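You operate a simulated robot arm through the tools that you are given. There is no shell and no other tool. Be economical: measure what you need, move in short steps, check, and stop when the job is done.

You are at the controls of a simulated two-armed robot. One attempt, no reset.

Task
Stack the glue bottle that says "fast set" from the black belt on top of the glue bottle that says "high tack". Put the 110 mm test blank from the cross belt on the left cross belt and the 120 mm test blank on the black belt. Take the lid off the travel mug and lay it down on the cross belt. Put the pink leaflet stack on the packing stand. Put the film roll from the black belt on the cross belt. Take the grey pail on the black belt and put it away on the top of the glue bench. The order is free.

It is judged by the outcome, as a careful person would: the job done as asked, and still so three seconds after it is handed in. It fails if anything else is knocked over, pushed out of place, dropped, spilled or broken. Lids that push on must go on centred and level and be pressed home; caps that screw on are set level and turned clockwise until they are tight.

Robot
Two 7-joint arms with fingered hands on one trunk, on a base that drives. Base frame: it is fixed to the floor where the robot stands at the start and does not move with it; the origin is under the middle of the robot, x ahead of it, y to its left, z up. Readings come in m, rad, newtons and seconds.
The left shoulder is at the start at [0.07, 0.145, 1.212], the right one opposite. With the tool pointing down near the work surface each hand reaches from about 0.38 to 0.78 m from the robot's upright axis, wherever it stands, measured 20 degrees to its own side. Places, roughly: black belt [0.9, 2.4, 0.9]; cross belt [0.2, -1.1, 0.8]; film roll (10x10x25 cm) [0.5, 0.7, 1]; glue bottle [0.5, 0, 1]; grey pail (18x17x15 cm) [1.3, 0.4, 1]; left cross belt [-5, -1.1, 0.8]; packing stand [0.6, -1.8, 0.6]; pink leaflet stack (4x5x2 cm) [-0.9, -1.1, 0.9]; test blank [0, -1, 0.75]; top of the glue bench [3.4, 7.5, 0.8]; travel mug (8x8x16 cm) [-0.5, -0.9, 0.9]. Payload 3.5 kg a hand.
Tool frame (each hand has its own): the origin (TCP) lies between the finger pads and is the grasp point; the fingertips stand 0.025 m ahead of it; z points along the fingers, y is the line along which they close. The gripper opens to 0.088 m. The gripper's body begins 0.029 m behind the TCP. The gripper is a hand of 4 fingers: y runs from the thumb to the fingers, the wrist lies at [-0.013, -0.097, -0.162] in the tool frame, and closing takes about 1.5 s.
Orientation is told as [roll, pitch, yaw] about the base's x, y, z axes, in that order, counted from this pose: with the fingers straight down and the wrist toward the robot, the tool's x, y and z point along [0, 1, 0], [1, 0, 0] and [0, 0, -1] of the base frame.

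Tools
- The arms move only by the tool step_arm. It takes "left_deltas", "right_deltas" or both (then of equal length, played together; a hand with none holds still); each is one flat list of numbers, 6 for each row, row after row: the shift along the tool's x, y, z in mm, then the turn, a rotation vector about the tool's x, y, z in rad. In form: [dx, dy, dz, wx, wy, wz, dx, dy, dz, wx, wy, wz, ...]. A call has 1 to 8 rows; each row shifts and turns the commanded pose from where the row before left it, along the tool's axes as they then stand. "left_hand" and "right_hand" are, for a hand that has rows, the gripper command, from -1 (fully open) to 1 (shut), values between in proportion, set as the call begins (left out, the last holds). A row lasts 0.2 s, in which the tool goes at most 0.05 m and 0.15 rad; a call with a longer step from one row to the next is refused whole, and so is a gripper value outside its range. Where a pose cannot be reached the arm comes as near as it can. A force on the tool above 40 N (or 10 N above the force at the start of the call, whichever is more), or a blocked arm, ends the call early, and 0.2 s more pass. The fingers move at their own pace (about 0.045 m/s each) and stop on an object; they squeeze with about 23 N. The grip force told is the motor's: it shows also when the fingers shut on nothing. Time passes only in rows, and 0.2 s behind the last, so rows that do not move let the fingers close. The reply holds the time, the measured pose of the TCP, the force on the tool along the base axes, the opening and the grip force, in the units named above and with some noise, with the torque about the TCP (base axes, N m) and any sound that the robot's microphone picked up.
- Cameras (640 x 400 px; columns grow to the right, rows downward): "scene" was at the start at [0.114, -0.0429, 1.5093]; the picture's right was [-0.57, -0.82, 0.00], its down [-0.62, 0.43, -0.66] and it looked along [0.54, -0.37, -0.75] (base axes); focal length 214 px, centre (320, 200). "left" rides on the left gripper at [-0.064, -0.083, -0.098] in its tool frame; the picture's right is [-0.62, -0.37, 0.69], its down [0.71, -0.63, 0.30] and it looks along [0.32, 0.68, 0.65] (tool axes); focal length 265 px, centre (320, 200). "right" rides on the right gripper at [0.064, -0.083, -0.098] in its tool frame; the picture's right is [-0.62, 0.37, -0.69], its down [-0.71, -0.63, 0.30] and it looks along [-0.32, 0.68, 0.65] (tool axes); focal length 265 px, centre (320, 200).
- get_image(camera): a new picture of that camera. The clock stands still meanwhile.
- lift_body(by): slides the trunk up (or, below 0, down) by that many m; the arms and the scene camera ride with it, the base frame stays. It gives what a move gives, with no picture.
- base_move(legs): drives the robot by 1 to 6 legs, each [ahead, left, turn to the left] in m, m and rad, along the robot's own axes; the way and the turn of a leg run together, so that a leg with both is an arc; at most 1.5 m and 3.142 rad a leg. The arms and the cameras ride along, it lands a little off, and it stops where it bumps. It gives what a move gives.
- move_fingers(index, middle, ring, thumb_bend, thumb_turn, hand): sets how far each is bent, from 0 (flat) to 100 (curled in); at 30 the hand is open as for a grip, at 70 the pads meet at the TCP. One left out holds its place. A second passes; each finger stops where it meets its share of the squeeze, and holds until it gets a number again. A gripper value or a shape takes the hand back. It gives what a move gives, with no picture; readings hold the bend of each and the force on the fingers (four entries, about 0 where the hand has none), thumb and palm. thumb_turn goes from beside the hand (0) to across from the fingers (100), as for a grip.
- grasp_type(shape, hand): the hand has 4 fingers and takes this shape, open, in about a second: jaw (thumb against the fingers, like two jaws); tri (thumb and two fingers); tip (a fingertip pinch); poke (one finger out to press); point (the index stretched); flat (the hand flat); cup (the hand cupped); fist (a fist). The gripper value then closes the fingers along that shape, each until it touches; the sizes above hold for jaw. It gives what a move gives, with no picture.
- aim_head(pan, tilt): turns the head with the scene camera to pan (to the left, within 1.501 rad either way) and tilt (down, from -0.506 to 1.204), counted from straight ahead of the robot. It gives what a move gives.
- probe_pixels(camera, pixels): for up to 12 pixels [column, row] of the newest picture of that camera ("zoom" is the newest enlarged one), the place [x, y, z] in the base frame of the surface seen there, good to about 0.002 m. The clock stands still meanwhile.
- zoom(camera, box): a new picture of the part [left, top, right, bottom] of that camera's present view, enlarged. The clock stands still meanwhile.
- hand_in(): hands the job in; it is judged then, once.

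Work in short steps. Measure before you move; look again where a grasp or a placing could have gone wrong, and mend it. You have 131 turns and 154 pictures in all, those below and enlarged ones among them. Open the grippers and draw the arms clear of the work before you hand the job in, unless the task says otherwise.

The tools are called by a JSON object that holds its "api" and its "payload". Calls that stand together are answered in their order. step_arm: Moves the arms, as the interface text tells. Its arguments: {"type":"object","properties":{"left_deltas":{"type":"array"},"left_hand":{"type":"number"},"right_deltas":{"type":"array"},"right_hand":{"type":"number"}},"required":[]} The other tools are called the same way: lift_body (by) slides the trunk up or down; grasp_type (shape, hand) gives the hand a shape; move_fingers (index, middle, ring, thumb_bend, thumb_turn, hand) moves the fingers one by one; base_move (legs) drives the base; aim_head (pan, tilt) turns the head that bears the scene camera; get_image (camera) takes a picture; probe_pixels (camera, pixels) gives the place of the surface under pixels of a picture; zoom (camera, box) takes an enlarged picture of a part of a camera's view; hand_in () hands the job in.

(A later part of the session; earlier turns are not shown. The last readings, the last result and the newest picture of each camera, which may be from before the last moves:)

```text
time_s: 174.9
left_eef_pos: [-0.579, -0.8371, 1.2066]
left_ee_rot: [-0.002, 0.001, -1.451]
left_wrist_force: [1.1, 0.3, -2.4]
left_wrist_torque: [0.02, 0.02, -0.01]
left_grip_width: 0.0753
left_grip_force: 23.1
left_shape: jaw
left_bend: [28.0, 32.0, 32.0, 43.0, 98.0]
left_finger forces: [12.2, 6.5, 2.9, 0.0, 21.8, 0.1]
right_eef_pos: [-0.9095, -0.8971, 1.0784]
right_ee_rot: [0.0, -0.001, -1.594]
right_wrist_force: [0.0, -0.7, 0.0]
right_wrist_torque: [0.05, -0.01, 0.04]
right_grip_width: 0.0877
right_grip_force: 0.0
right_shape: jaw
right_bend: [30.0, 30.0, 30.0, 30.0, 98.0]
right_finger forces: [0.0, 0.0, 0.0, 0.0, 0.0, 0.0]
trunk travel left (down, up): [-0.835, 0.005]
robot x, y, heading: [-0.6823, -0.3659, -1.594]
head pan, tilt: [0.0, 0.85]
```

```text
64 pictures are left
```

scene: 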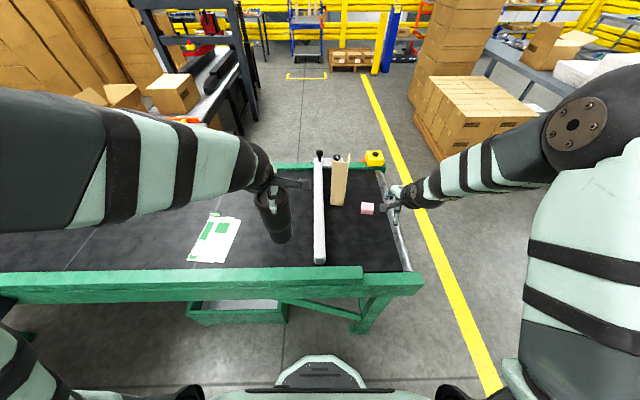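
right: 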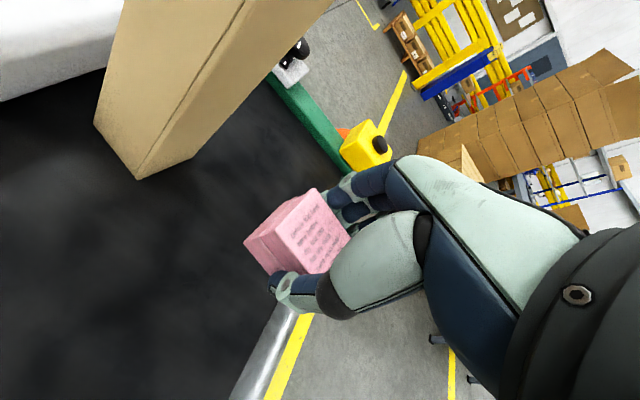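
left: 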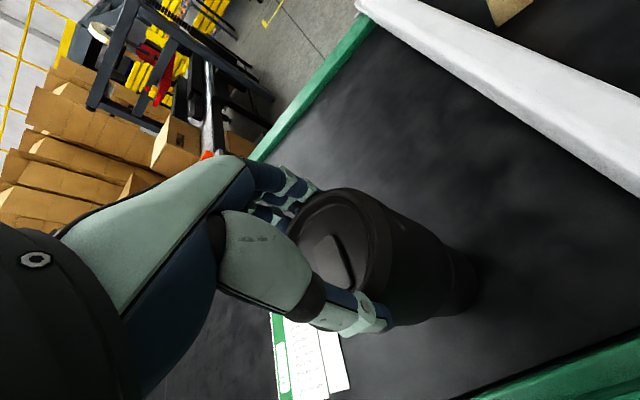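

Leaflet is back in place. Rotate the right tool 90° so its fingers point left toward the mug, and bring it to a standoff.

{"api": "step_arm", "payload": {"right_deltas": [0, 0, 0, 0, 0.148, 0, 0, 0, 0, 0, 0.148, 0, 0, 0, 0, 0, 0.148, 0, 0, 0, 0, 0, 0.148, 0, 0, 0, 0, 0, 0.148, 0, 0, 0, 0, 0, 0.148, 0, 0, 0, 0, 0, 0.148, 0, 0, 0, 0, 0, 0.148, 0]}}

{"api": "step_arm", "payload": {"right_deltas": [0, 0, 0, 0, 0.129, 0, 0, 0, 0, 0, 0.129, 0, 0, 0, 0, 0, 0.129, 0, 5.5, -15, 35, 0, 0, 0, 5.5, -15, 35, 0, 0, 0, 5.5, -15, 35, 0, 0, 0, 5.5, -14, 35, 0, 0, 0]}}

{"api": "get_image", "payload": {"camera": "scene"}}

{"api": "get_image", "payload": {"camera": "right"}}

```text
time_s: 176.7
left_eef_pos: [-0.5826, -0.8395, 1.2051]
left_ee_rot: [-0.002, 0.003, -1.45]
left_wrist_force: [0.5, -0.3, -2.8]
left_wrist_torque: [0.02, 0.06, -0.02]
left_grip_width: 0.0755
left_grip_force: 22.8
left_shape: jaw
left_bend: [28.0, 32.0, 32.0, 43.0, 98.0]
left_finger forces: [12.2, 6.5, 2.9, 0.0, 21.8, 0.0]
right_eef_pos: [-0.9128, -0.8982, 1.0768]
right_ee_rot: [1.19, 0.001, -1.593]
right_wrist_force: [-0.5, -0.1, 1.6]
right_wrist_torque: [0.01, 0.01, -0.01]
right_grip_width: 0.0878
right_grip_force: 0.0
right_shape: jaw
right_bend: [30.0, 30.0, 30.0, 30.0, 98.0]
right_finger forces: [0.1, 0.0, 0.1, 0.1, 0.0, 0.1]
trunk travel left (down, up): [-0.835, 0.005]
robot x, y, heading: [-0.6822, -0.3671, -1.588]
head pan, tilt: [0.0, 0.85]
```

```text
time_s: 178.3
left_eef_pos: [-0.579, -0.8399, 1.2061]
left_ee_rot: [-0.002, 0.001, -1.451]
left_wrist_force: [-0.2, -0.1, -3.2]
left_wrist_torque: [-0.03, 0.0, -0.01]
left_grip_width: 0.0754
left_grip_force: 22.8
left_shape: jaw
left_bend: [28.0, 32.0, 32.0, 43.0, 98.0]
left_finger forces: [12.2, 6.5, 2.9, 0.0, 21.9, 0.0]
right_eef_pos: [-0.7701, -0.8425, 1.1006]
right_ee_rot: [1.57, -0.001, -1.595]
right_wrist_force: [-0.2, -0.3, -0.2]
right_wrist_torque: [0.03, 0.02, 0.03]
right_grip_width: 0.0878
right_grip_force: 0.0
right_shape: jaw
right_bend: [30.0, 30.0, 30.0, 30.0, 98.0]
right_finger forces: [0.1, 0.0, 0.0, 0.0, 0.1, 0.0]
trunk travel left (down, up): [-0.835, 0.005]
robot x, y, heading: [-0.683, -0.362, -1.593]
head pan, tilt: [0.0, 0.85]
```

```text
63 pictures are left
```

scene: 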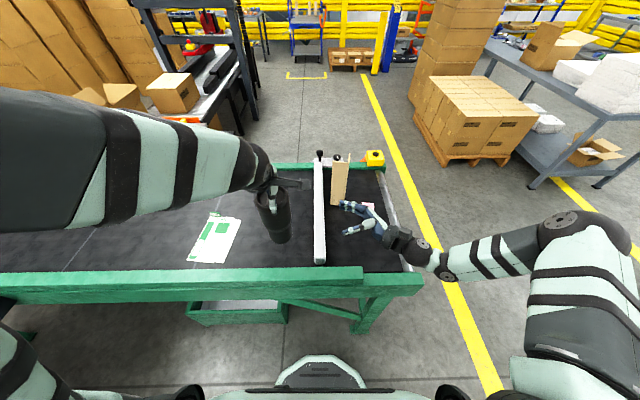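

```text
62 pictures are left
```

right: 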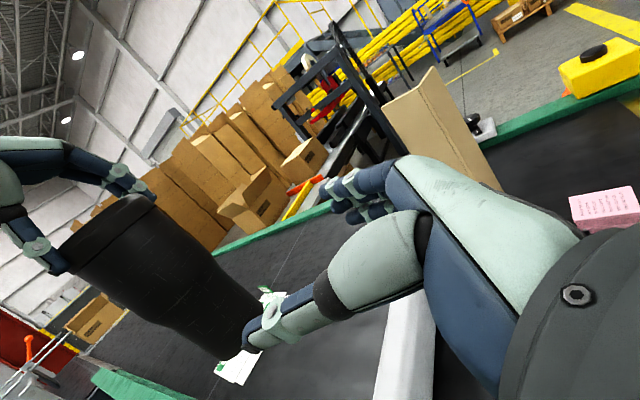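

{"api": "probe_pixels", "payload": {"camera": "right", "pixels": [[170, 270], [130, 230], [210, 310], [150, 290], [190, 250], [110, 205], [240, 340]]}}

```text
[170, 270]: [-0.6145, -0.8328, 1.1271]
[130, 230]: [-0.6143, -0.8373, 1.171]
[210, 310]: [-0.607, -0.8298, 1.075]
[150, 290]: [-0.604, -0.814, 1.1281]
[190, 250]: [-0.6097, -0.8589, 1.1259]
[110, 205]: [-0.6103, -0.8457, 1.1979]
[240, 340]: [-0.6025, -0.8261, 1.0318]
```

Mug axis (-0.580,-0.838). Advance 176 mm and close the right hand on the body.

{"api": "step_arm", "payload": {"right_deltas": [0, -4, 40, 0, 0, 0, 0, 0, 40, 0, 0, 0, 0, 0, 40, 0, 0, 0, 0, 0, 35, 0, 0, 0, 0, 0, 21, 0, 0, 0]}}

{"api": "step_arm", "payload": {"right_deltas": [0, 0, 0, 0, 0, 0, 0, 0, 0, 0, 0, 0, 0, 0, 0, 0, 0, 0, 0, 0, 0, 0, 0, 0, 0, 0, 0, 0, 0, 0, 0, 0, 0, 0, 0, 0], "right_hand": 1}}

{"api": "get_image", "payload": {"camera": "right"}}

```text
time_s: 179.5
left_eef_pos: [-0.579, -0.8393, 1.2037]
left_ee_rot: [-0.003, 0.002, -1.451]
left_wrist_force: [1.1, -1.2, -2.4]
left_wrist_torque: [0.04, -0.01, 0.01]
left_grip_width: 0.0753
left_grip_force: 23.6
left_shape: jaw
left_bend: [28.0, 32.0, 32.0, 43.0, 98.0]
left_finger forces: [12.1, 6.5, 2.8, 0.0, 21.7, 0.0]
right_eef_pos: [-0.5937, -0.8418, 1.0997]
right_ee_rot: [1.571, 0.003, -1.595]
right_wrist_force: [0.1, 0.3, -0.9]
right_wrist_torque: [-0.03, -0.03, -0.02]
right_grip_width: 0.0875
right_grip_force: 0.1
right_shape: jaw
right_bend: [30.0, 30.0, 30.0, 30.0, 98.0]
right_finger forces: [0.1, 0.1, 0.0, 0.0, 0.1, 0.0]
trunk travel left (down, up): [-0.835, 0.005]
robot x, y, heading: [-0.6767, -0.3633, -1.591]
head pan, tilt: [0.0, 0.85]
```

```text
time_s: 180.9
left_eef_pos: [-0.5797, -0.8389, 1.2057]
left_ee_rot: [-0.001, -0.001, -1.45]
left_wrist_force: [-0.5, -1.9, -2.4]
left_wrist_torque: [-0.1, 0.06, 0.01]
left_grip_width: 0.0752
left_grip_force: 22.5
left_shape: jaw
left_bend: [28.0, 32.0, 32.0, 44.0, 98.0]
left_finger forces: [12.9, 6.9, 3.1, 0.0, 21.5, 0.1]
right_eef_pos: [-0.5943, -0.8433, 1.1004]
right_ee_rot: [1.573, 0.002, -1.596]
right_wrist_force: [0.0, 1.2, 0.4]
right_wrist_torque: [-0.07, -0.01, -0.01]
right_grip_width: 0.0684
right_grip_force: 23.5
right_shape: jaw
right_bend: [27.0, 37.0, 34.0, 46.0, 99.0]
right_finger forces: [12.3, 6.3, 2.9, 0.1, 22.8, 0.0]
trunk travel left (down, up): [-0.835, 0.005]
robot x, y, heading: [-0.6781, -0.3645, -1.586]
head pan, tilt: [0.0, 0.85]
```

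```text
61 pictures are left
```

right: 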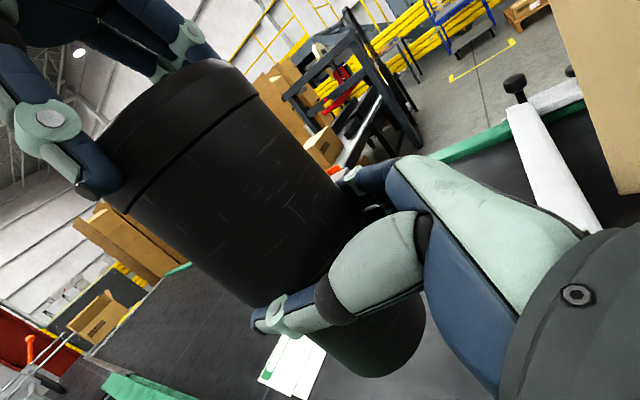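

Both hands hold. Pull the lid straight up with the left in small steps.

{"api": "step_arm", "payload": {"left_deltas": [0, 0, -4, 0, 0, 0, 0, 0, -4, 0, 0, 0, 0, 0, -5, 0, 0, 0, 0, 0, -5, 0, 0, 0, 0, 0, -6, 0, 0, 0, 0, 0, -8, 0, 0, 0, 0, 0, -10, 0, 0, 0, 0, 0, -10, 0, 0, 0]}}

{"api": "get_image", "payload": {"camera": "right"}}

```text
time_s: 182.7
left_eef_pos: [-0.5799, -0.8381, 1.2582]
left_ee_rot: [-0.001, 0.001, -1.447]
left_wrist_force: [-0.2, -0.4, -0.8]
left_wrist_torque: [0.01, -0.01, 0.03]
left_grip_width: 0.0752
left_grip_force: 23.1
left_shape: jaw
left_bend: [28.0, 32.0, 32.0, 44.0, 98.0]
left_finger forces: [12.6, 6.6, 3.1, 0.1, 22.2, 0.0]
right_eef_pos: [-0.5936, -0.8428, 1.1004]
right_ee_rot: [1.571, 0.003, -1.595]
right_wrist_force: [-0.3, -0.2, -0.2]
right_wrist_torque: [-0.01, 0.06, 0.0]
right_grip_width: 0.0686
right_grip_force: 23.1
right_shape: jaw
right_bend: [27.0, 37.0, 34.0, 46.0, 99.0]
right_finger forces: [13.2, 6.9, 2.9, 0.0, 22.6, 0.1]
trunk travel left (down, up): [-0.835, 0.005]
robot x, y, heading: [-0.6812, -0.3645, -1.591]
head pan, tilt: [0.0, 0.85]
heard: snap
```

```text
60 pictures are left
```

right: 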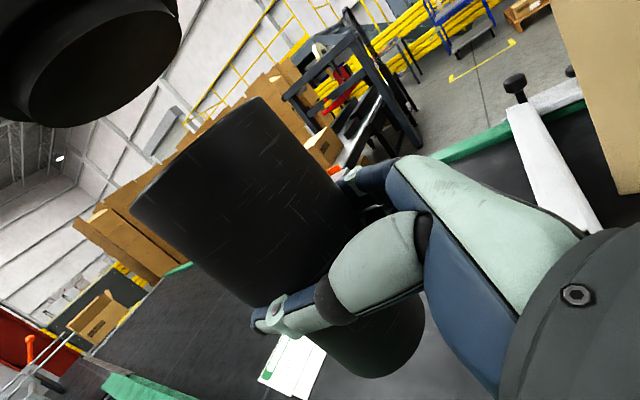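

The lid snapped off. Carry it to a free spot at (-0.52,-1.07) and lower toward the belt.

{"api": "step_arm", "payload": {"left_deltas": [5.2, 39.6, 0, 0, 0, 0, 5.2, 39.6, 0, 0, 0, 0, 5.2, 39.6, 0, 0, 0, 0, 5.2, 39.6, 0, 0, 0, 0, 5.2, 39.6, 0, 0, 0, 0, 5.2, 39.6, 0, 0, 0, 0]}}

{"api": "step_arm", "payload": {"left_deltas": [0, 0, 45, 0, 0, 0, 0, 0, 45, 0, 0, 0, 0, 0, 45, 0, 0, 0, 0, 0, 45, 0, 0, 0, 0, 0, 45, 0, 0, 0, 0, 0, 45, 0, 0, 0, 0, 0, 45, 0, 0, 0]}}

{"api": "zoom", "payload": {"camera": "scene", "box": [200, 130, 380, 270]}}

```text
time_s: 184.1
left_eef_pos: [-0.5192, -1.0729, 1.2554]
left_ee_rot: [0.0, 0.006, -1.45]
left_wrist_force: [-0.3, -0.6, 0.3]
left_wrist_torque: [0.05, 0.01, -0.01]
left_grip_width: 0.0752
left_grip_force: 23.6
left_shape: jaw
left_bend: [28.0, 32.0, 32.0, 44.0, 98.0]
left_finger forces: [12.4, 6.6, 3.1, 0.1, 22.0, 0.1]
right_eef_pos: [-0.5946, -0.8442, 1.0986]
right_ee_rot: [1.572, 0.003, -1.597]
right_wrist_force: [1.2, 0.3, 0.1]
right_wrist_torque: [0.0, 0.02, 0.0]
right_grip_width: 0.0683
right_grip_force: 23.4
right_shape: jaw
right_bend: [27.0, 37.0, 34.0, 46.0, 99.0]
right_finger forces: [13.1, 7.0, 2.9, 0.0, 22.4, 0.1]
trunk travel left (down, up): [-0.835, 0.005]
robot x, y, heading: [-0.6819, -0.3635, -1.584]
head pan, tilt: [0.0, 0.85]
```

```text
time_s: 185.7
left_eef_pos: [-0.5196, -1.0721, 0.9425]
left_ee_rot: [-0.002, -0.001, -1.45]
left_wrist_force: [0.2, 0.4, -0.5]
left_wrist_torque: [0.0, 0.01, 0.0]
left_grip_width: 0.0751
left_grip_force: 23.1
left_shape: jaw
left_bend: [28.0, 32.0, 32.0, 44.0, 98.0]
left_finger forces: [12.2, 6.4, 3.1, 0.0, 21.6, 0.0]
right_eef_pos: [-0.5961, -0.8423, 1.0974]
right_ee_rot: [1.568, 0.004, -1.597]
right_wrist_force: [-4.3, 2.2, -8.1]
right_wrist_torque: [-0.1, 0.1, 0.1]
right_grip_width: 0.0684
right_grip_force: 22.7
right_shape: jaw
right_bend: [27.0, 37.0, 33.0, 46.0, 100.0]
right_finger forces: [11.7, 7.8, 3.5, 0.0, 26.0, 0.0]
trunk travel left (down, up): [-0.835, 0.005]
robot x, y, heading: [-0.6823, -0.3658, -1.593]
head pan, tilt: [0.0, 0.85]
```

```text
2.86 times, centred on (290, 200) of scene
```

zoom: 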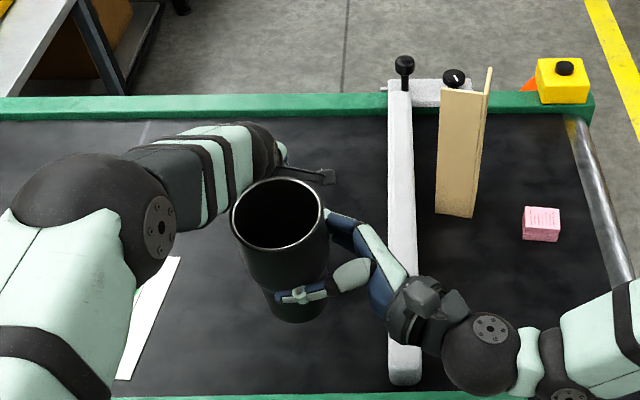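

The left forearm presses the mug; I shift the right hand with the mug 80 mm to the right, then lower the lid in small steps.

{"api": "step_arm", "payload": {"right_deltas": [0, 0, -20, 0, 0, 0, 0, 0, -20, 0, 0, 0, 0, 0, -20, 0, 0, 0, 0, 0, -20, 0, 0, 0]}}

{"api": "step_arm", "payload": {"left_deltas": [0, 0, 8, 0, 0, 0, 0, 0, 7, 0, 0, 0, 0, 0, 6, 0, 0, 0, 0, 0, 4, 0, 0, 0, 0, 0, 4, 0, 0, 0, 0, 0, 4, 0, 0, 0]}}

{"api": "get_image", "payload": {"camera": "left"}}

```text
time_s: 186.7
left_eef_pos: [-0.5211, -1.0712, 0.9405]
left_ee_rot: [-0.001, 0.003, -1.45]
left_wrist_force: [-0.2, -0.5, 0.1]
left_wrist_torque: [0.01, -0.02, 0.0]
left_grip_width: 0.0749
left_grip_force: 23.3
left_shape: jaw
left_bend: [28.0, 32.0, 32.0, 44.0, 98.0]
left_finger forces: [12.3, 6.5, 3.2, 0.1, 21.5, 0.0]
right_eef_pos: [-0.6758, -0.8401, 1.099]
right_ee_rot: [1.572, 0.001, -1.593]
right_wrist_force: [-0.1, -0.1, -3.1]
right_wrist_torque: [-0.03, 0.04, -0.03]
right_grip_width: 0.0679
right_grip_force: 22.5
right_shape: jaw
right_bend: [27.0, 37.0, 34.0, 46.0, 99.0]
right_finger forces: [13.4, 6.5, 2.8, 0.0, 22.1, 0.0]
trunk travel left (down, up): [-0.835, 0.005]
robot x, y, heading: [-0.6765, -0.3654, -1.587]
head pan, tilt: [0.0, 0.85]
```

```text
time_s: 188.1
left_eef_pos: [-0.5209, -1.0694, 0.9093]
left_ee_rot: [-0.001, 0.003, -1.45]
left_wrist_force: [-0.4, 0.3, -0.9]
left_wrist_torque: [0.02, -0.02, 0.04]
left_grip_width: 0.075
left_grip_force: 22.8
left_shape: jaw
left_bend: [28.0, 32.0, 32.0, 44.0, 98.0]
left_finger forces: [12.2, 6.4, 3.1, 0.0, 21.4, 0.0]
right_eef_pos: [-0.6739, -0.8395, 1.0993]
right_ee_rot: [1.573, 0.003, -1.596]
right_wrist_force: [1.1, -0.2, -2.7]
right_wrist_torque: [0.02, 0.03, -0.01]
right_grip_width: 0.0677
right_grip_force: 22.5
right_shape: jaw
right_bend: [27.0, 37.0, 34.0, 46.0, 99.0]
right_finger forces: [13.4, 6.4, 2.9, 0.0, 22.1, 0.0]
trunk travel left (down, up): [-0.835, 0.005]
robot x, y, heading: [-0.6801, -0.3681, -1.591]
head pan, tilt: [0.0, 0.85]
```

```text
58 pictures are left
```

left: 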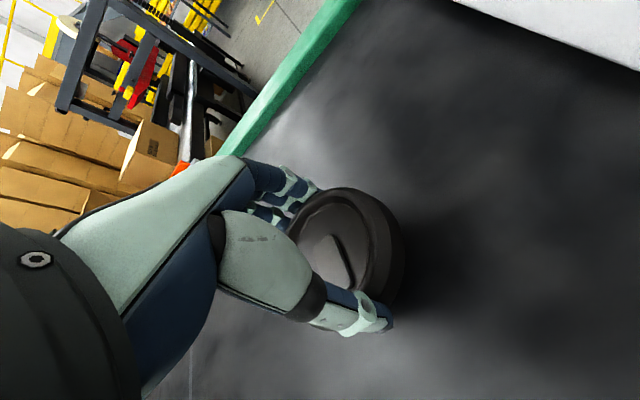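

{"api": "step_arm", "payload": {"left_deltas": [0, 0, 4, 0, 0, 0, 0, 0, 4, 0, 0, 0, 0, 0, 3, 0, 0, 0, 0, 0, 3, 0, 0, 0, 0, 0, 2, 0, 0, 0]}}

{"api": "get_image", "payload": {"camera": "left"}}

```text
time_s: 189.3
left_eef_pos: [-0.5205, -1.0714, 0.8938]
left_ee_rot: [-0.001, 0.002, -1.451]
left_wrist_force: [0.2, 0.5, -0.7]
left_wrist_torque: [0.0, 0.01, -0.03]
left_grip_width: 0.0751
left_grip_force: 23.3
left_shape: jaw
left_bend: [28.0, 32.0, 32.0, 44.0, 98.0]
left_finger forces: [12.2, 6.4, 3.2, 0.0, 21.4, 0.0]
right_eef_pos: [-0.6751, -0.8408, 1.0994]
right_ee_rot: [1.571, 0.001, -1.595]
right_wrist_force: [0.2, 0.5, -2.5]
right_wrist_torque: [0.01, 0.05, 0.03]
right_grip_width: 0.0679
right_grip_force: 23.4
right_shape: jaw
right_bend: [27.0, 37.0, 34.0, 46.0, 99.0]
right_finger forces: [13.4, 6.4, 2.9, 0.0, 22.1, 0.0]
trunk travel left (down, up): [-0.835, 0.005]
robot x, y, heading: [-0.6798, -0.3649, -1.588]
head pan, tilt: [0.0, 0.85]
```

```text
57 pictures are left
```

left: 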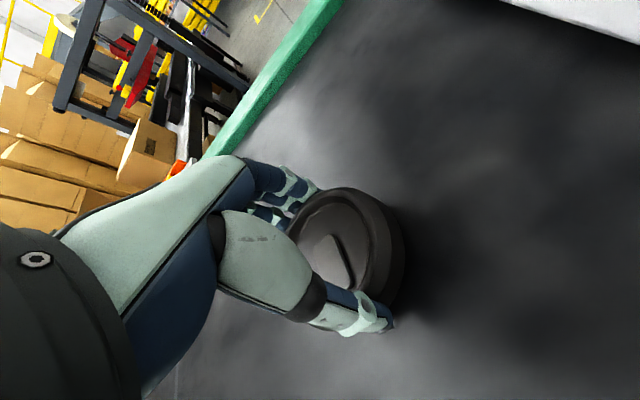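

{"api": "step_arm", "payload": {"left_deltas": [0, 0, 3, 0, 0, 0, 0, 0, 3, 0, 0, 0, 0, 0, 3, 0, 0, 0, 0, 0, 2, 0, 0, 0, 0, 0, 2, 0, 0, 0]}}

{"api": "zoom", "payload": {"camera": "left", "box": [240, 150, 480, 360]}}

```text
time_s: 190.5
left_eef_pos: [-0.5206, -1.0716, 0.8865]
left_ee_rot: [-0.001, -0.008, -1.448]
left_wrist_force: [0.0, -1.4, 20.2]
left_wrist_torque: [0.17, -0.01, 0.0]
left_grip_width: 0.0745
left_grip_force: 22.5
left_shape: jaw
left_bend: [28.0, 32.0, 32.0, 44.0, 98.0]
left_finger forces: [13.2, 7.3, 3.5, 0.1, 22.1, 0.1]
right_eef_pos: [-0.6746, -0.8388, 1.1004]
right_ee_rot: [1.572, -0.003, -1.596]
right_wrist_force: [-0.5, 0.4, -1.9]
right_wrist_torque: [0.0, 0.05, -0.04]
right_grip_width: 0.0681
right_grip_force: 22.6
right_shape: jaw
right_bend: [27.0, 37.0, 34.0, 46.0, 99.0]
right_finger forces: [13.5, 6.5, 2.8, 0.0, 22.1, 0.1]
trunk travel left (down, up): [-0.835, 0.005]
robot x, y, heading: [-0.681, -0.3648, -1.588]
head pan, tilt: [0.0, 0.85]
```

```text
1.90 times, centred on (360, 255) of left
```

zoom: 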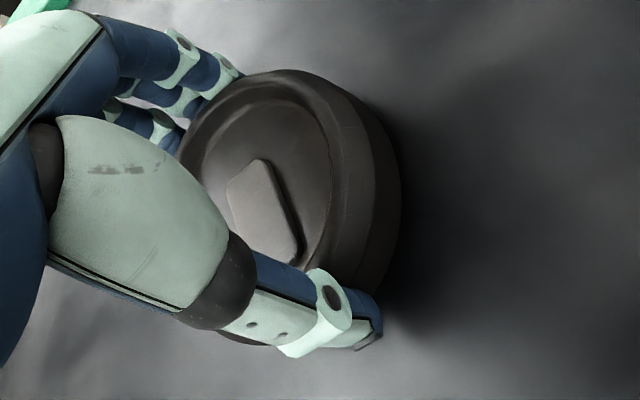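

Lid touches the belt. Back off 1.5 mm, release and rise.

{"api": "step_arm", "payload": {"left_deltas": [0, 0, -1.5, 0, 0, 0, 0, 0, 0, 0, 0, 0]}}

{"api": "step_arm", "payload": {"left_deltas": [0, 0, 0, 0, 0, 0, 0, 0, 0, 0, 0, 0, 0, 0, 0, 0, 0, 0, 0, 0, 0, 0, 0, 0], "left_hand": -1}}

{"api": "step_arm", "payload": {"left_deltas": [0, 0, -20, 0, 0, 0, 0, 0, -40, 0, 0, 0, 0, 0, -48, 0, 0, 0, 0, 0, -48, 0, 0, 0, 0, 0, -48, 0, 0, 0, 0, 0, -48, 0, 0, 0, 0, 0, -48, 0, 0, 0, 0, 0, -48, 0, 0, 0]}}

{"api": "zoom", "payload": {"camera": "scene", "box": [200, 130, 380, 270]}}

```text
time_s: 191.1
left_eef_pos: [-0.521, -1.0698, 0.8846]
left_ee_rot: [-0.002, -0.006, -1.452]
left_wrist_force: [1.2, -3.2, 19.5]
left_wrist_torque: [0.06, -0.06, -0.02]
left_grip_width: 0.0743
left_grip_force: 23.1
left_shape: jaw
left_bend: [27.0, 32.0, 31.0, 44.0, 98.0]
left_finger forces: [13.7, 7.6, 3.9, 0.0, 20.8, 0.1]
right_eef_pos: [-0.6751, -0.838, 1.1002]
right_ee_rot: [1.572, -0.002, -1.595]
right_wrist_force: [-0.1, 0.0, -3.2]
right_wrist_torque: [-0.02, 0.04, -0.01]
right_grip_width: 0.068
right_grip_force: 22.6
right_shape: jaw
right_bend: [27.0, 37.0, 34.0, 46.0, 99.0]
right_finger forces: [13.5, 6.2, 2.9, 0.0, 22.1, 0.1]
trunk travel left (down, up): [-0.835, 0.005]
robot x, y, heading: [-0.6819, -0.3648, -1.592]
head pan, tilt: [0.0, 0.85]
```

```text
time_s: 192.1
left_eef_pos: [-0.5203, -1.0705, 0.881]
left_ee_rot: [0.0, 0.003, -1.449]
left_wrist_force: [0.1, -0.2, -0.1]
left_wrist_torque: [0.01, 0.01, 0.02]
left_grip_width: 0.0878
left_grip_force: 0.1
left_shape: jaw
left_bend: [30.0, 30.0, 30.0, 30.0, 98.0]
left_finger forces: [0.0, 0.1, 0.1, 0.0, 0.2, 0.1]
right_eef_pos: [-0.6751, -0.84, 1.0984]
right_ee_rot: [1.572, 0.002, -1.595]
right_wrist_force: [0.1, -0.2, -2.2]
right_wrist_torque: [0.0, 0.0, 0.03]
right_grip_width: 0.068
right_grip_force: 23.5
right_shape: jaw
right_bend: [27.0, 37.0, 34.0, 46.0, 99.0]
right_finger forces: [13.5, 6.4, 3.0, 0.0, 22.1, 0.0]
trunk travel left (down, up): [-0.835, 0.005]
robot x, y, heading: [-0.6791, -0.3657, -1.586]
head pan, tilt: [0.0, 0.85]
```

```text
time_s: 193.9
left_eef_pos: [-0.5233, -1.0689, 1.2321]
left_ee_rot: [0.0, 0.001, -1.452]
left_wrist_force: [-0.2, 0.0, 0.1]
left_wrist_torque: [-0.01, 0.02, -0.01]
left_grip_width: 0.0881
left_grip_force: 0.1
left_shape: jaw
left_bend: [30.0, 30.0, 30.0, 30.0, 98.0]
left_finger forces: [0.0, 0.0, 0.0, 0.1, 0.1, 0.0]
right_eef_pos: [-0.6741, -0.8396, 1.0986]
right_ee_rot: [1.573, 0.0, -1.594]
right_wrist_force: [-0.5, 0.6, -3.1]
right_wrist_torque: [0.0, 0.03, 0.02]
right_grip_width: 0.0681
right_grip_force: 23.1
right_shape: jaw
right_bend: [27.0, 37.0, 34.0, 46.0, 99.0]
right_finger forces: [13.4, 6.3, 2.9, 0.0, 22.0, 0.0]
trunk travel left (down, up): [-0.835, 0.005]
robot x, y, heading: [-0.6829, -0.3704, -1.591]
head pan, tilt: [0.0, 0.85]
```

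```text
2.86 times, centred on (290, 200) of scene
```

zoom: 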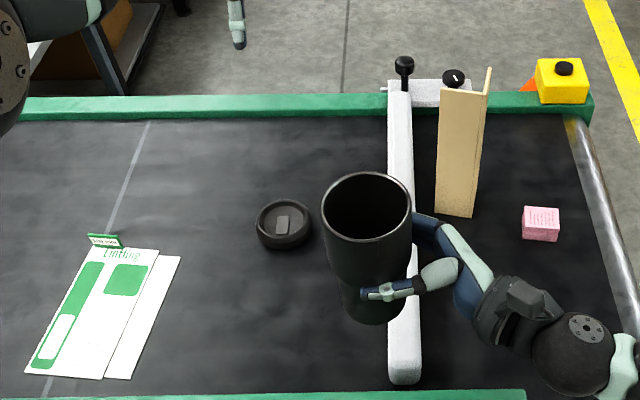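

Lid lies level on the belt. I probe the mug rim for a top-down regrasp.

{"api": "probe_pixels", "payload": {"camera": "zoom", "pixels": [[324, 205], [409, 205], [366, 174], [366, 239], [335, 230], [398, 182], [366, 250], [285, 225], [284, 245]]}}

```text
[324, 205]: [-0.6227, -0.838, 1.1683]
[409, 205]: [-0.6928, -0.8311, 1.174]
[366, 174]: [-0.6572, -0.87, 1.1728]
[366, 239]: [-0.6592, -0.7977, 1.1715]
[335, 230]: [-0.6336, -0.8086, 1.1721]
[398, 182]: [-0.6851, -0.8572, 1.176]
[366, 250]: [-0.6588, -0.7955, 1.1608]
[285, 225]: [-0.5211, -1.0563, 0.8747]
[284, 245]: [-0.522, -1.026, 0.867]
```

Rim centre (-0.6585,-0.834), top 1.173. Move the left hand over it, descend to TCP 1.170 and grip the mug.

{"api": "step_arm", "payload": {"left_deltas": [-17.7, -41.6, -2, 0, 0, 0, -17.7, -41.6, -2, 0, 0, 0, -17.7, -41.6, 0, 0, 0, 0, -17.7, -41.6, 0, 0, 0, 0, -17.7, -41.6, 0, 0, 0, 0, -17.7, -41.6, 0, 0, 0, 0]}}

{"api": "get_image", "payload": {"camera": "left"}}

```text
time_s: 195.3
left_eef_pos: [-0.6566, -0.8344, 1.235]
left_ee_rot: [0.0, -0.001, -1.448]
left_wrist_force: [0.0, -0.7, -0.8]
left_wrist_torque: [0.0, 0.01, 0.02]
left_grip_width: 0.088
left_grip_force: 0.0
left_shape: jaw
left_bend: [30.0, 30.0, 30.0, 30.0, 98.0]
left_finger forces: [0.1, 0.1, 0.0, 0.0, 0.0, 0.0]
right_eef_pos: [-0.6751, -0.8393, 1.1002]
right_ee_rot: [1.571, -0.001, -1.596]
right_wrist_force: [-0.1, -0.9, -2.3]
right_wrist_torque: [0.03, 0.06, -0.02]
right_grip_width: 0.0681
right_grip_force: 22.6
right_shape: jaw
right_bend: [27.0, 37.0, 34.0, 46.0, 99.0]
right_finger forces: [13.4, 6.3, 2.7, 0.0, 22.2, 0.0]
trunk travel left (down, up): [-0.835, 0.005]
robot x, y, heading: [-0.6833, -0.3659, -1.591]
head pan, tilt: [0.0, 0.85]
```

```text
54 pictures are left
```

left: 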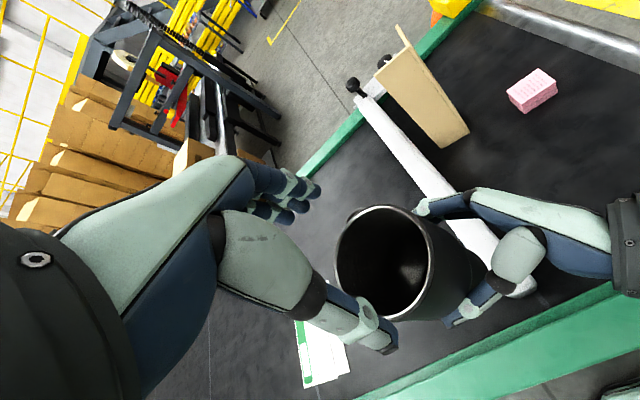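

{"api": "step_arm", "payload": {"left_deltas": [-2, 0, 25, 0, 0, 0, 0, 0, 25, 0, 0, 0, 0, 0, 15, 0, 0, 0]}}

{"api": "step_arm", "payload": {"left_deltas": [0, 0, 0, 0, 0, 0, 0, 0, 0, 0, 0, 0, 0, 0, 0, 0, 0, 0, 0, 0, 0, 0, 0, 0, 0, 0, 0, 0, 0, 0], "left_hand": 1}}

```text
time_s: 196.1
left_eef_pos: [-0.6576, -0.838, 1.168]
left_ee_rot: [-0.001, 0.003, -1.451]
left_wrist_force: [-0.2, 0.6, 4.8]
left_wrist_torque: [0.16, 0.0, -0.05]
left_grip_width: 0.088
left_grip_force: 0.0
left_shape: jaw
left_bend: [30.0, 30.0, 30.0, 27.0, 98.0]
left_finger forces: [0.8, 0.1, 0.0, 0.0, 4.1, 0.0]
right_eef_pos: [-0.6739, -0.8403, 1.0969]
right_ee_rot: [1.569, 0.003, -1.596]
right_wrist_force: [0.2, -2.3, -8.1]
right_wrist_torque: [-0.04, 0.14, 0.01]
right_grip_width: 0.0683
right_grip_force: 23.4
right_shape: jaw
right_bend: [27.0, 37.0, 34.0, 46.0, 100.0]
right_finger forces: [13.9, 8.2, 3.5, 0.0, 24.0, 0.0]
trunk travel left (down, up): [-0.835, 0.005]
robot x, y, heading: [-0.6793, -0.3666, -1.588]
head pan, tilt: [0.0, 0.85]
```

```text
time_s: 197.3
left_eef_pos: [-0.658, -0.8371, 1.1696]
left_ee_rot: [-0.002, 0.002, -1.45]
left_wrist_force: [0.2, 4.7, 9.4]
left_wrist_torque: [0.29, 0.02, -0.02]
left_grip_width: 0.0747
left_grip_force: 23.0
left_shape: jaw
left_bend: [31.0, 34.0, 34.0, 33.0, 98.0]
left_finger forces: [15.7, 7.8, 2.8, 0.0, 34.5, 0.1]
right_eef_pos: [-0.6742, -0.8396, 1.099]
right_ee_rot: [1.57, 0.002, -1.595]
right_wrist_force: [-0.3, -5.2, -11.4]
right_wrist_torque: [0.0, 0.17, -0.06]
right_grip_width: 0.0688
right_grip_force: 22.9
right_shape: jaw
right_bend: [27.0, 36.0, 33.0, 46.0, 100.0]
right_finger forces: [14.9, 8.7, 3.4, 0.0, 22.8, 0.1]
trunk travel left (down, up): [-0.835, 0.005]
robot x, y, heading: [-0.6808, -0.3624, -1.589]
head pan, tilt: [0.0, 0.85]
```

The thumb force is high (34 N); I look before releasing the right hand.

{"api": "zoom", "payload": {"camera": "left", "box": [220, 130, 520, 370]}}

{"api": "zoom", "payload": {"camera": "scene", "box": [260, 150, 380, 260]}}

```text
1.67 times, centred on (370, 250) of left
```

zoom: 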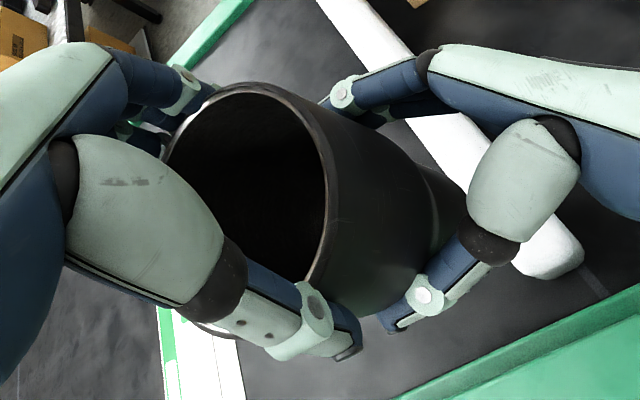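

```text
3.64 times, centred on (320, 205) of scene
```

zoom: 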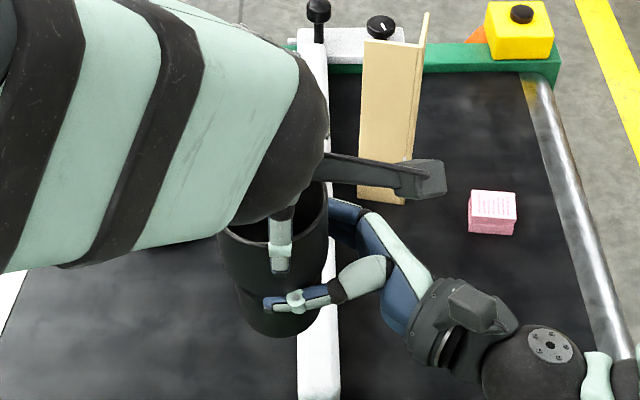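

Grip is good. Open the right hand and withdraw it to the right; then the left carries the mug to its old spot.

{"api": "step_arm", "payload": {"right_deltas": [0, 0, 0, 0, 0, 0, 0, 0, 0, 0, 0, 0, 0, 0, 0, 0, 0, 0, 0, 0, 0, 0, 0, 0], "right_hand": -1}}

{"api": "step_arm", "payload": {"right_deltas": [0, 0, -20, 0, 0, 0, 0, 0, -30, 0, 0, 0, 0, 0, -40, 0, 0, 0, 0, 0, -40, 0, 0, 0, 0, 0, -40, 0, 0, 0]}}

{"api": "step_arm", "payload": {"left_deltas": [22, 9, 0, 0, 0, 0, 22, 9, 0, 0, 0, 0, 22, 9, 0, 0, 0, 0, 22, 9, 20, 0, 0, 0, 22, 9, 30, 0, 0, 0, 23, 10, 30, 0, 0, 0, 0, 0, 30, 0, 0, 0, 0, 0, 30, 0, 0, 0]}}

{"api": "zoom", "payload": {"camera": "scene", "box": [200, 130, 380, 270]}}

```text
time_s: 198.3
left_eef_pos: [-0.6591, -0.8356, 1.1693]
left_ee_rot: [0.0, 0.001, -1.451]
left_wrist_force: [-1.0, 0.2, 0.3]
left_wrist_torque: [0.03, 0.02, 0.0]
left_grip_width: 0.0748
left_grip_force: 22.7
left_shape: jaw
left_bend: [30.0, 34.0, 34.0, 35.0, 98.0]
left_finger forces: [17.1, 8.9, 3.0, 0.0, 30.3, 0.1]
right_eef_pos: [-0.6736, -0.8404, 1.1001]
right_ee_rot: [1.574, 0.001, -1.593]
right_wrist_force: [0.3, -0.1, -0.2]
right_wrist_torque: [0.03, 0.0, 0.0]
right_grip_width: 0.0877
right_grip_force: 0.0
right_shape: jaw
right_bend: [30.0, 30.0, 30.0, 30.0, 98.0]
right_finger forces: [0.0, 0.0, 0.0, 0.0, 0.0, 0.1]
trunk travel left (down, up): [-0.835, 0.005]
robot x, y, heading: [-0.6802, -0.3635, -1.588]
head pan, tilt: [0.0, 0.85]
```

```text
time_s: 199.5
left_eef_pos: [-0.6591, -0.8362, 1.1696]
left_ee_rot: [0.0, 0.001, -1.449]
left_wrist_force: [0.3, 0.3, 0.2]
left_wrist_torque: [-0.01, -0.02, 0.01]
left_grip_width: 0.0746
left_grip_force: 23.3
left_shape: jaw
left_bend: [30.0, 34.0, 34.0, 35.0, 98.0]
left_finger forces: [17.1, 8.8, 2.8, 0.0, 30.4, 0.1]
right_eef_pos: [-0.8457, -0.8353, 1.0981]
right_ee_rot: [1.574, 0.0, -1.593]
right_wrist_force: [-0.2, -0.3, 0.7]
right_wrist_torque: [-0.01, 0.04, -0.03]
right_grip_width: 0.0878
right_grip_force: 0.0
right_shape: jaw
right_bend: [30.0, 30.0, 30.0, 30.0, 98.0]
right_finger forces: [0.0, 0.0, 0.0, 0.1, 0.0, 0.0]
trunk travel left (down, up): [-0.835, 0.005]
robot x, y, heading: [-0.6828, -0.3675, -1.588]
head pan, tilt: [0.0, 0.85]
```

```text
time_s: 201.3
left_eef_pos: [-0.5199, -0.8753, 1.0299]
left_ee_rot: [0.0, 0.002, -1.45]
left_wrist_force: [0.5, -0.2, -0.6]
left_wrist_torque: [0.02, 0.02, -0.01]
left_grip_width: 0.0749
left_grip_force: 22.7
left_shape: jaw
left_bend: [30.0, 34.0, 34.0, 36.0, 98.0]
left_finger forces: [17.1, 8.7, 2.8, 0.1, 30.3, 0.0]
right_eef_pos: [-0.8448, -0.8375, 1.0991]
right_ee_rot: [1.572, 0.003, -1.595]
right_wrist_force: [-0.2, -0.8, -0.3]
right_wrist_torque: [0.01, -0.01, -0.01]
right_grip_width: 0.0876
right_grip_force: 0.0
right_shape: jaw
right_bend: [30.0, 30.0, 30.0, 30.0, 98.0]
right_finger forces: [0.1, 0.0, 0.0, 0.1, 0.1, 0.0]
trunk travel left (down, up): [-0.835, 0.005]
robot x, y, heading: [-0.6772, -0.3651, -1.591]
head pan, tilt: [0.0, 0.85]
```

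```text
2.86 times, centred on (290, 200) of scene
```

zoom: 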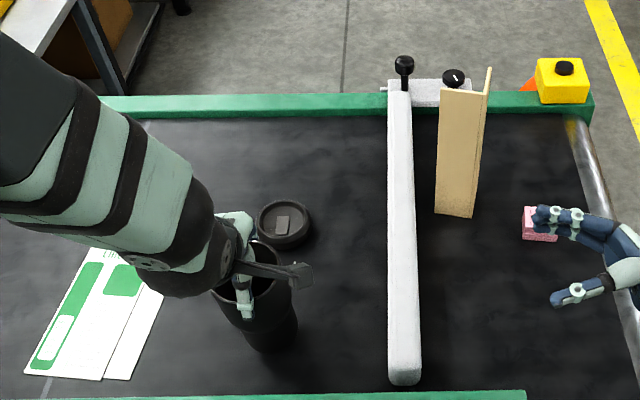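

Lower the mug the last ~31 mm with the left while rotating the right tool back down.

{"api": "step_arm", "payload": {"left_deltas": [0, 0, 8, 0, 0, 0, 0, 0, 6, 0, 0, 0, 0, 0, 5, 0, 0, 0, 0, 0, 4, 0, 0, 0, 0, 0, 3, 0, 0, 0, 0, 0, 2, 0, 0, 0, 0, 0, 2, 0, 0, 0, 0, 0, 1, 0, 0, 0], "right_deltas": [0, 0, 0, 0, -0.148, 0, 0, 0, 0, 0, -0.148, 0, 0, 0, 0, 0, -0.148, 0, 0, 0, 0, 0, -0.148, 0, 0, 0, 0, 0, -0.148, 0, 0, 0, 0, 0, -0.148, 0, 0, 0, 0, 0, -0.148, 0, 0, 0, 0, 0, -0.148, 0]}}

{"api": "zoom", "payload": {"camera": "scene", "box": [220, 190, 310, 270]}}

```text
time_s: 203.1
left_eef_pos: [-0.5195, -0.8737, 1.0043]
left_ee_rot: [-0.003, -0.013, -1.45]
left_wrist_force: [-1.0, -1.5, 37.3]
left_wrist_torque: [0.38, 0.09, -0.01]
left_grip_width: 0.0736
left_grip_force: 23.5
left_shape: jaw
left_bend: [29.0, 34.0, 34.0, 36.0, 97.0]
left_finger forces: [18.2, 9.2, 3.5, 0.1, 37.2, 0.1]
right_eef_pos: [-0.8441, -0.8339, 1.1025]
right_ee_rot: [0.386, -0.004, -1.595]
right_wrist_force: [-0.5, 0.0, 0.0]
right_wrist_torque: [0.02, 0.01, -0.02]
right_grip_width: 0.0879
right_grip_force: 0.0
right_shape: jaw
right_bend: [30.0, 30.0, 30.0, 30.0, 98.0]
right_finger forces: [0.1, 0.1, 0.1, 0.1, 0.0, 0.0]
trunk travel left (down, up): [-0.835, 0.005]
robot x, y, heading: [-0.6794, -0.3588, -1.59]
head pan, tilt: [0.0, 0.85]
```

```text
5.00 times, centred on (265, 230) of scene
```

zoom: 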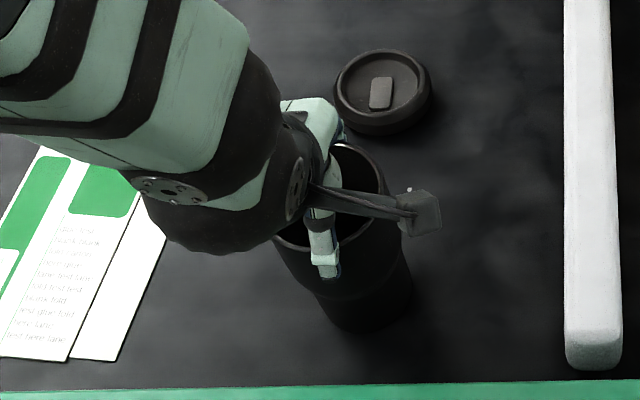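

Touching (37 N). Ease up 5 mm, release the mug and rise; the right finishes its rotation and moves above the leaflet.

{"api": "step_arm", "payload": {"left_deltas": [0, 0, -3, 0, 0, 0, 0, 0, -2, 0, 0, 0, 0, 0, 0, 0, 0, 0], "right_deltas": [0, 0, 0, 0, -0.129, 0, 0, 0, 0, 0, -0.129, 0, 0, 0, 0, 0, -0.129, 0]}}

{"api": "step_arm", "payload": {"left_deltas": [0, 0, 0, 0, 0, 0, 0, 0, 0, 0, 0, 0, 0, 0, 0, 0, 0, 0, 0, 0, 0, 0, 0, 0, 0, 0, 0, 0, 0, 0, 0, 0, 0, 0, 0, 0], "right_deltas": [-7.6, 37.3, 0, 0, 0, 0, -7.6, 37.3, 0, 0, 0, 0, -7.6, 37.3, 0, 0, 0, 0, -7.6, 37.3, 0, 0, 0, 0, -7.6, 37.3, 0, 0, 0, 0, -7.6, 37.3, 0, 0, 0, 0], "left_hand": -1}}

{"api": "step_arm", "payload": {"left_deltas": [0, 0, -20, 0, 0, 0, 0, 0, -35, 0, 0, 0, 0, 0, -45, 0, 0, 0, 0, 0, -45, 0, 0, 0, 0, 0, -45, 0, 0, 0, 30, -20, 0, 0, 0, 0, 30, -20, 0, 0, 0, 0], "right_deltas": [0, 0, 40, 0, 0, 0, 0, 0, 40, 0, 0, 0, 0, 0, 40, 0, 0, 0, 0, 0, 40, 0, 0, 0, 0, 0, 25, 0, 0, 0, 0, 0, 0, 0, 0, 0, 0, 0, 0, 0, 0, 0]}}

{"api": "get_image", "payload": {"camera": "scene"}}

{"api": "get_image", "payload": {"camera": "right"}}

```text
time_s: 203.9
left_eef_pos: [-0.5201, -0.8723, 1.0046]
left_ee_rot: [-0.003, -0.002, -1.451]
left_wrist_force: [0.1, -3.0, 23.8]
left_wrist_torque: [0.06, 0.01, -0.06]
left_grip_width: 0.0738
left_grip_force: 22.8
left_shape: jaw
left_bend: [29.0, 34.0, 34.0, 37.0, 97.0]
left_finger forces: [18.0, 9.2, 3.4, 0.1, 32.0, 0.1]
right_eef_pos: [-0.844, -0.8349, 1.0997]
right_ee_rot: [0.0, -0.002, -1.596]
right_wrist_force: [0.4, 0.4, -0.8]
right_wrist_torque: [0.0, 0.0, 0.03]
right_grip_width: 0.088
right_grip_force: 0.1
right_shape: jaw
right_bend: [30.0, 30.0, 30.0, 30.0, 98.0]
right_finger forces: [0.0, 0.1, 0.0, 0.0, 0.0, 0.0]
trunk travel left (down, up): [-0.835, 0.005]
robot x, y, heading: [-0.6822, -0.365, -1.588]
head pan, tilt: [0.0, 0.85]
```

```text
time_s: 205.3
left_eef_pos: [-0.5195, -0.8748, 1.0031]
left_ee_rot: [0.0, 0.006, -1.45]
left_wrist_force: [0.5, -1.1, 2.8]
left_wrist_torque: [-0.04, 0.02, 0.0]
left_grip_width: 0.0877
left_grip_force: 0.1
left_shape: jaw
left_bend: [28.0, 30.0, 30.0, 28.0, 97.0]
left_finger forces: [3.6, 0.0, 0.1, 0.0, 2.3, 0.0]
right_eef_pos: [-0.895, -1.0596, 1.0978]
right_ee_rot: [0.001, 0.003, -1.593]
right_wrist_force: [0.1, -1.0, 0.4]
right_wrist_torque: [0.01, -0.01, -0.01]
right_grip_width: 0.0877
right_grip_force: 0.0
right_shape: jaw
right_bend: [30.0, 30.0, 30.0, 30.0, 98.0]
right_finger forces: [0.0, 0.0, 0.1, 0.0, 0.0, 0.1]
trunk travel left (down, up): [-0.835, 0.005]
robot x, y, heading: [-0.6834, -0.3645, -1.591]
head pan, tilt: [0.0, 0.85]
```

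```text
time_s: 206.9
left_eef_pos: [-0.4601, -0.8256, 1.1936]
left_ee_rot: [-0.007, 0.001, -1.451]
left_wrist_force: [-0.2, 0.2, 1.0]
left_wrist_torque: [0.0, 0.02, 0.0]
left_grip_width: 0.0878
left_grip_force: 0.0
left_shape: jaw
left_bend: [30.0, 30.0, 30.0, 30.0, 97.0]
left_finger forces: [0.0, 0.0, 0.0, 0.1, 0.0, 0.1]
right_eef_pos: [-0.8913, -1.0575, 0.9156]
right_ee_rot: [-0.001, 0.001, -1.597]
right_wrist_force: [0.3, 0.0, 0.6]
right_wrist_torque: [0.0, 0.02, 0.04]
right_grip_width: 0.0877
right_grip_force: 0.0
right_shape: jaw
right_bend: [30.0, 30.0, 30.0, 30.0, 98.0]
right_finger forces: [0.1, 0.1, 0.0, 0.1, 0.0, 0.1]
trunk travel left (down, up): [-0.835, 0.005]
robot x, y, heading: [-0.6756, -0.3621, -1.591]
head pan, tilt: [0.0, 0.85]
```

```text
49 pictures are left
```

scene: 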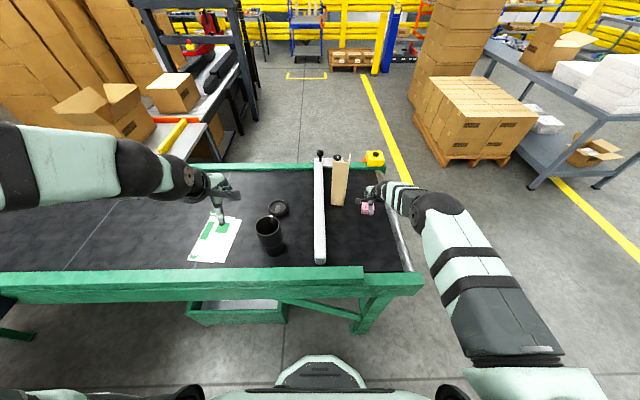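

```text
48 pictures are left
```

right: 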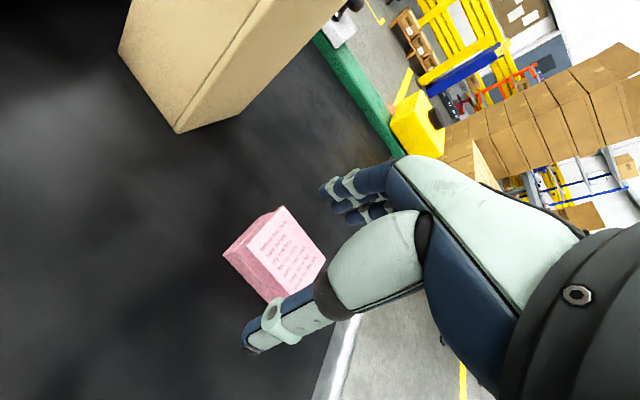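

Leaflet is between the fingers. I descend, grip and lift it; and probe the way round to the packing stand.

{"api": "probe_pixels", "payload": {"camera": "scene", "pixels": [[448, 163], [415, 125], [165, 135], [185, 135], [205, 100], [190, 150], [150, 150], [270, 120], [235, 60], [215, 130], [160, 125], [375, 158]]}}

{"api": "step_arm", "payload": {"right_deltas": [-3, 0, 15, 0, 0, 0, 0, 0, 12, 0, 0, 0, 0, 0, 8, 0, 0, 0]}}

{"api": "step_arm", "payload": {"right_deltas": [0, 0, 0, 0, 0, 0, 0, 0, 0, 0, 0, 0, 0, 0, 0, 0, 0, 0, 0, 0, 0, 0, 0, 0, 0, 0, 0, 0, 0, 0, 0, 0, 0, 0, 0, 0], "right_hand": 1}}

{"api": "step_arm", "payload": {"right_deltas": [0, 0, -30, 0, 0, 0, 0, 0, -40, 0, 0, 0, 0, 0, -45, 0, 0, 0, 0, 0, -45, 0, 0, 0, 0, 0, -45, 0, 0, 0, 0, -40, -20, 0, 0, 0, 0, -45, 0, 0, 0, 0, 0, -45, 0, 0, 0, 0]}}

```text
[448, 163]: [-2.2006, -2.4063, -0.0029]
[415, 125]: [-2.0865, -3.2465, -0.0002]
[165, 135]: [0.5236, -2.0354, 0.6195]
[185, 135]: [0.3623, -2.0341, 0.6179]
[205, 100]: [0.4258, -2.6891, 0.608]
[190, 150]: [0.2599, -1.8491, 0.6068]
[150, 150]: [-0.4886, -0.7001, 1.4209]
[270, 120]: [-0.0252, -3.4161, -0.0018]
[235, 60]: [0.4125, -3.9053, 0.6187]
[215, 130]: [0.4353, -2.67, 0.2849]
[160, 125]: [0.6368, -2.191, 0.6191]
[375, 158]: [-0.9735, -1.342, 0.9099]
```

```text
time_s: 207.7
left_eef_pos: [-0.4626, -0.8265, 1.1934]
left_ee_rot: [-0.003, 0.002, -1.45]
left_wrist_force: [0.0, 0.3, -0.1]
left_wrist_torque: [0.0, -0.03, 0.02]
left_grip_width: 0.0877
left_grip_force: 0.0
left_shape: jaw
left_bend: [30.0, 30.0, 30.0, 30.0, 97.0]
left_finger forces: [0.1, 0.1, 0.0, 0.0, 0.0, 0.1]
right_eef_pos: [-0.8975, -1.0573, 0.8788]
right_ee_rot: [0.001, 0.001, -1.593]
right_wrist_force: [0.7, 1.0, -0.2]
right_wrist_torque: [-0.01, 0.01, -0.02]
right_grip_width: 0.0878
right_grip_force: 0.1
right_shape: jaw
right_bend: [30.0, 30.0, 30.0, 30.0, 98.0]
right_finger forces: [0.0, 0.0, 0.0, 0.1, 0.0, 0.0]
trunk travel left (down, up): [-0.835, 0.005]
robot x, y, heading: [-0.6812, -0.365, -1.59]
head pan, tilt: [0.0, 0.85]
```

```text
time_s: 209.1
left_eef_pos: [-0.4641, -0.8274, 1.1939]
left_ee_rot: [-0.001, 0.003, -1.45]
left_wrist_force: [0.5, 0.0, 0.1]
left_wrist_torque: [0.0, -0.04, -0.03]
left_grip_width: 0.0877
left_grip_force: 0.1
left_shape: jaw
left_bend: [30.0, 30.0, 30.0, 30.0, 97.0]
left_finger forces: [0.0, 0.0, 0.0, 0.0, 0.1, 0.0]
right_eef_pos: [-0.8975, -1.0582, 0.8791]
right_ee_rot: [0.003, 0.001, -1.595]
right_wrist_force: [0.6, 0.1, 0.0]
right_wrist_torque: [-0.02, 0.02, -0.01]
right_grip_width: 0.0346
right_grip_force: 23.5
right_shape: jaw
right_bend: [74.0, 50.0, 49.0, 73.0, 100.0]
right_finger forces: [11.8, 6.4, 2.8, 0.0, 20.9, 0.0]
trunk travel left (down, up): [-0.835, 0.005]
robot x, y, heading: [-0.6805, -0.3685, -1.59]
head pan, tilt: [0.0, 0.85]
```

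```text
time_s: 210.9
left_eef_pos: [-0.4641, -0.8263, 1.196]
left_ee_rot: [-0.003, -0.003, -1.45]
left_wrist_force: [0.0, 0.0, 0.0]
left_wrist_torque: [-0.01, -0.02, -0.03]
left_grip_width: 0.088
left_grip_force: 0.0
left_shape: jaw
left_bend: [30.0, 30.0, 30.0, 30.0, 97.0]
left_finger forces: [0.0, 0.1, 0.0, 0.0, 0.0, 0.0]
right_eef_pos: [-0.8942, -0.927, 1.1067]
right_ee_rot: [0.003, -0.002, -1.596]
right_wrist_force: [0.1, 0.5, -0.8]
right_wrist_torque: [-0.01, -0.02, 0.0]
right_grip_width: 0.0344
right_grip_force: 23.0
right_shape: jaw
right_bend: [74.0, 50.0, 49.0, 73.0, 100.0]
right_finger forces: [11.7, 6.4, 2.9, 0.0, 20.9, 0.0]
trunk travel left (down, up): [-0.835, 0.005]
robot x, y, heading: [-0.6809, -0.3666, -1.59]
head pan, tilt: [0.0, 0.85]
```

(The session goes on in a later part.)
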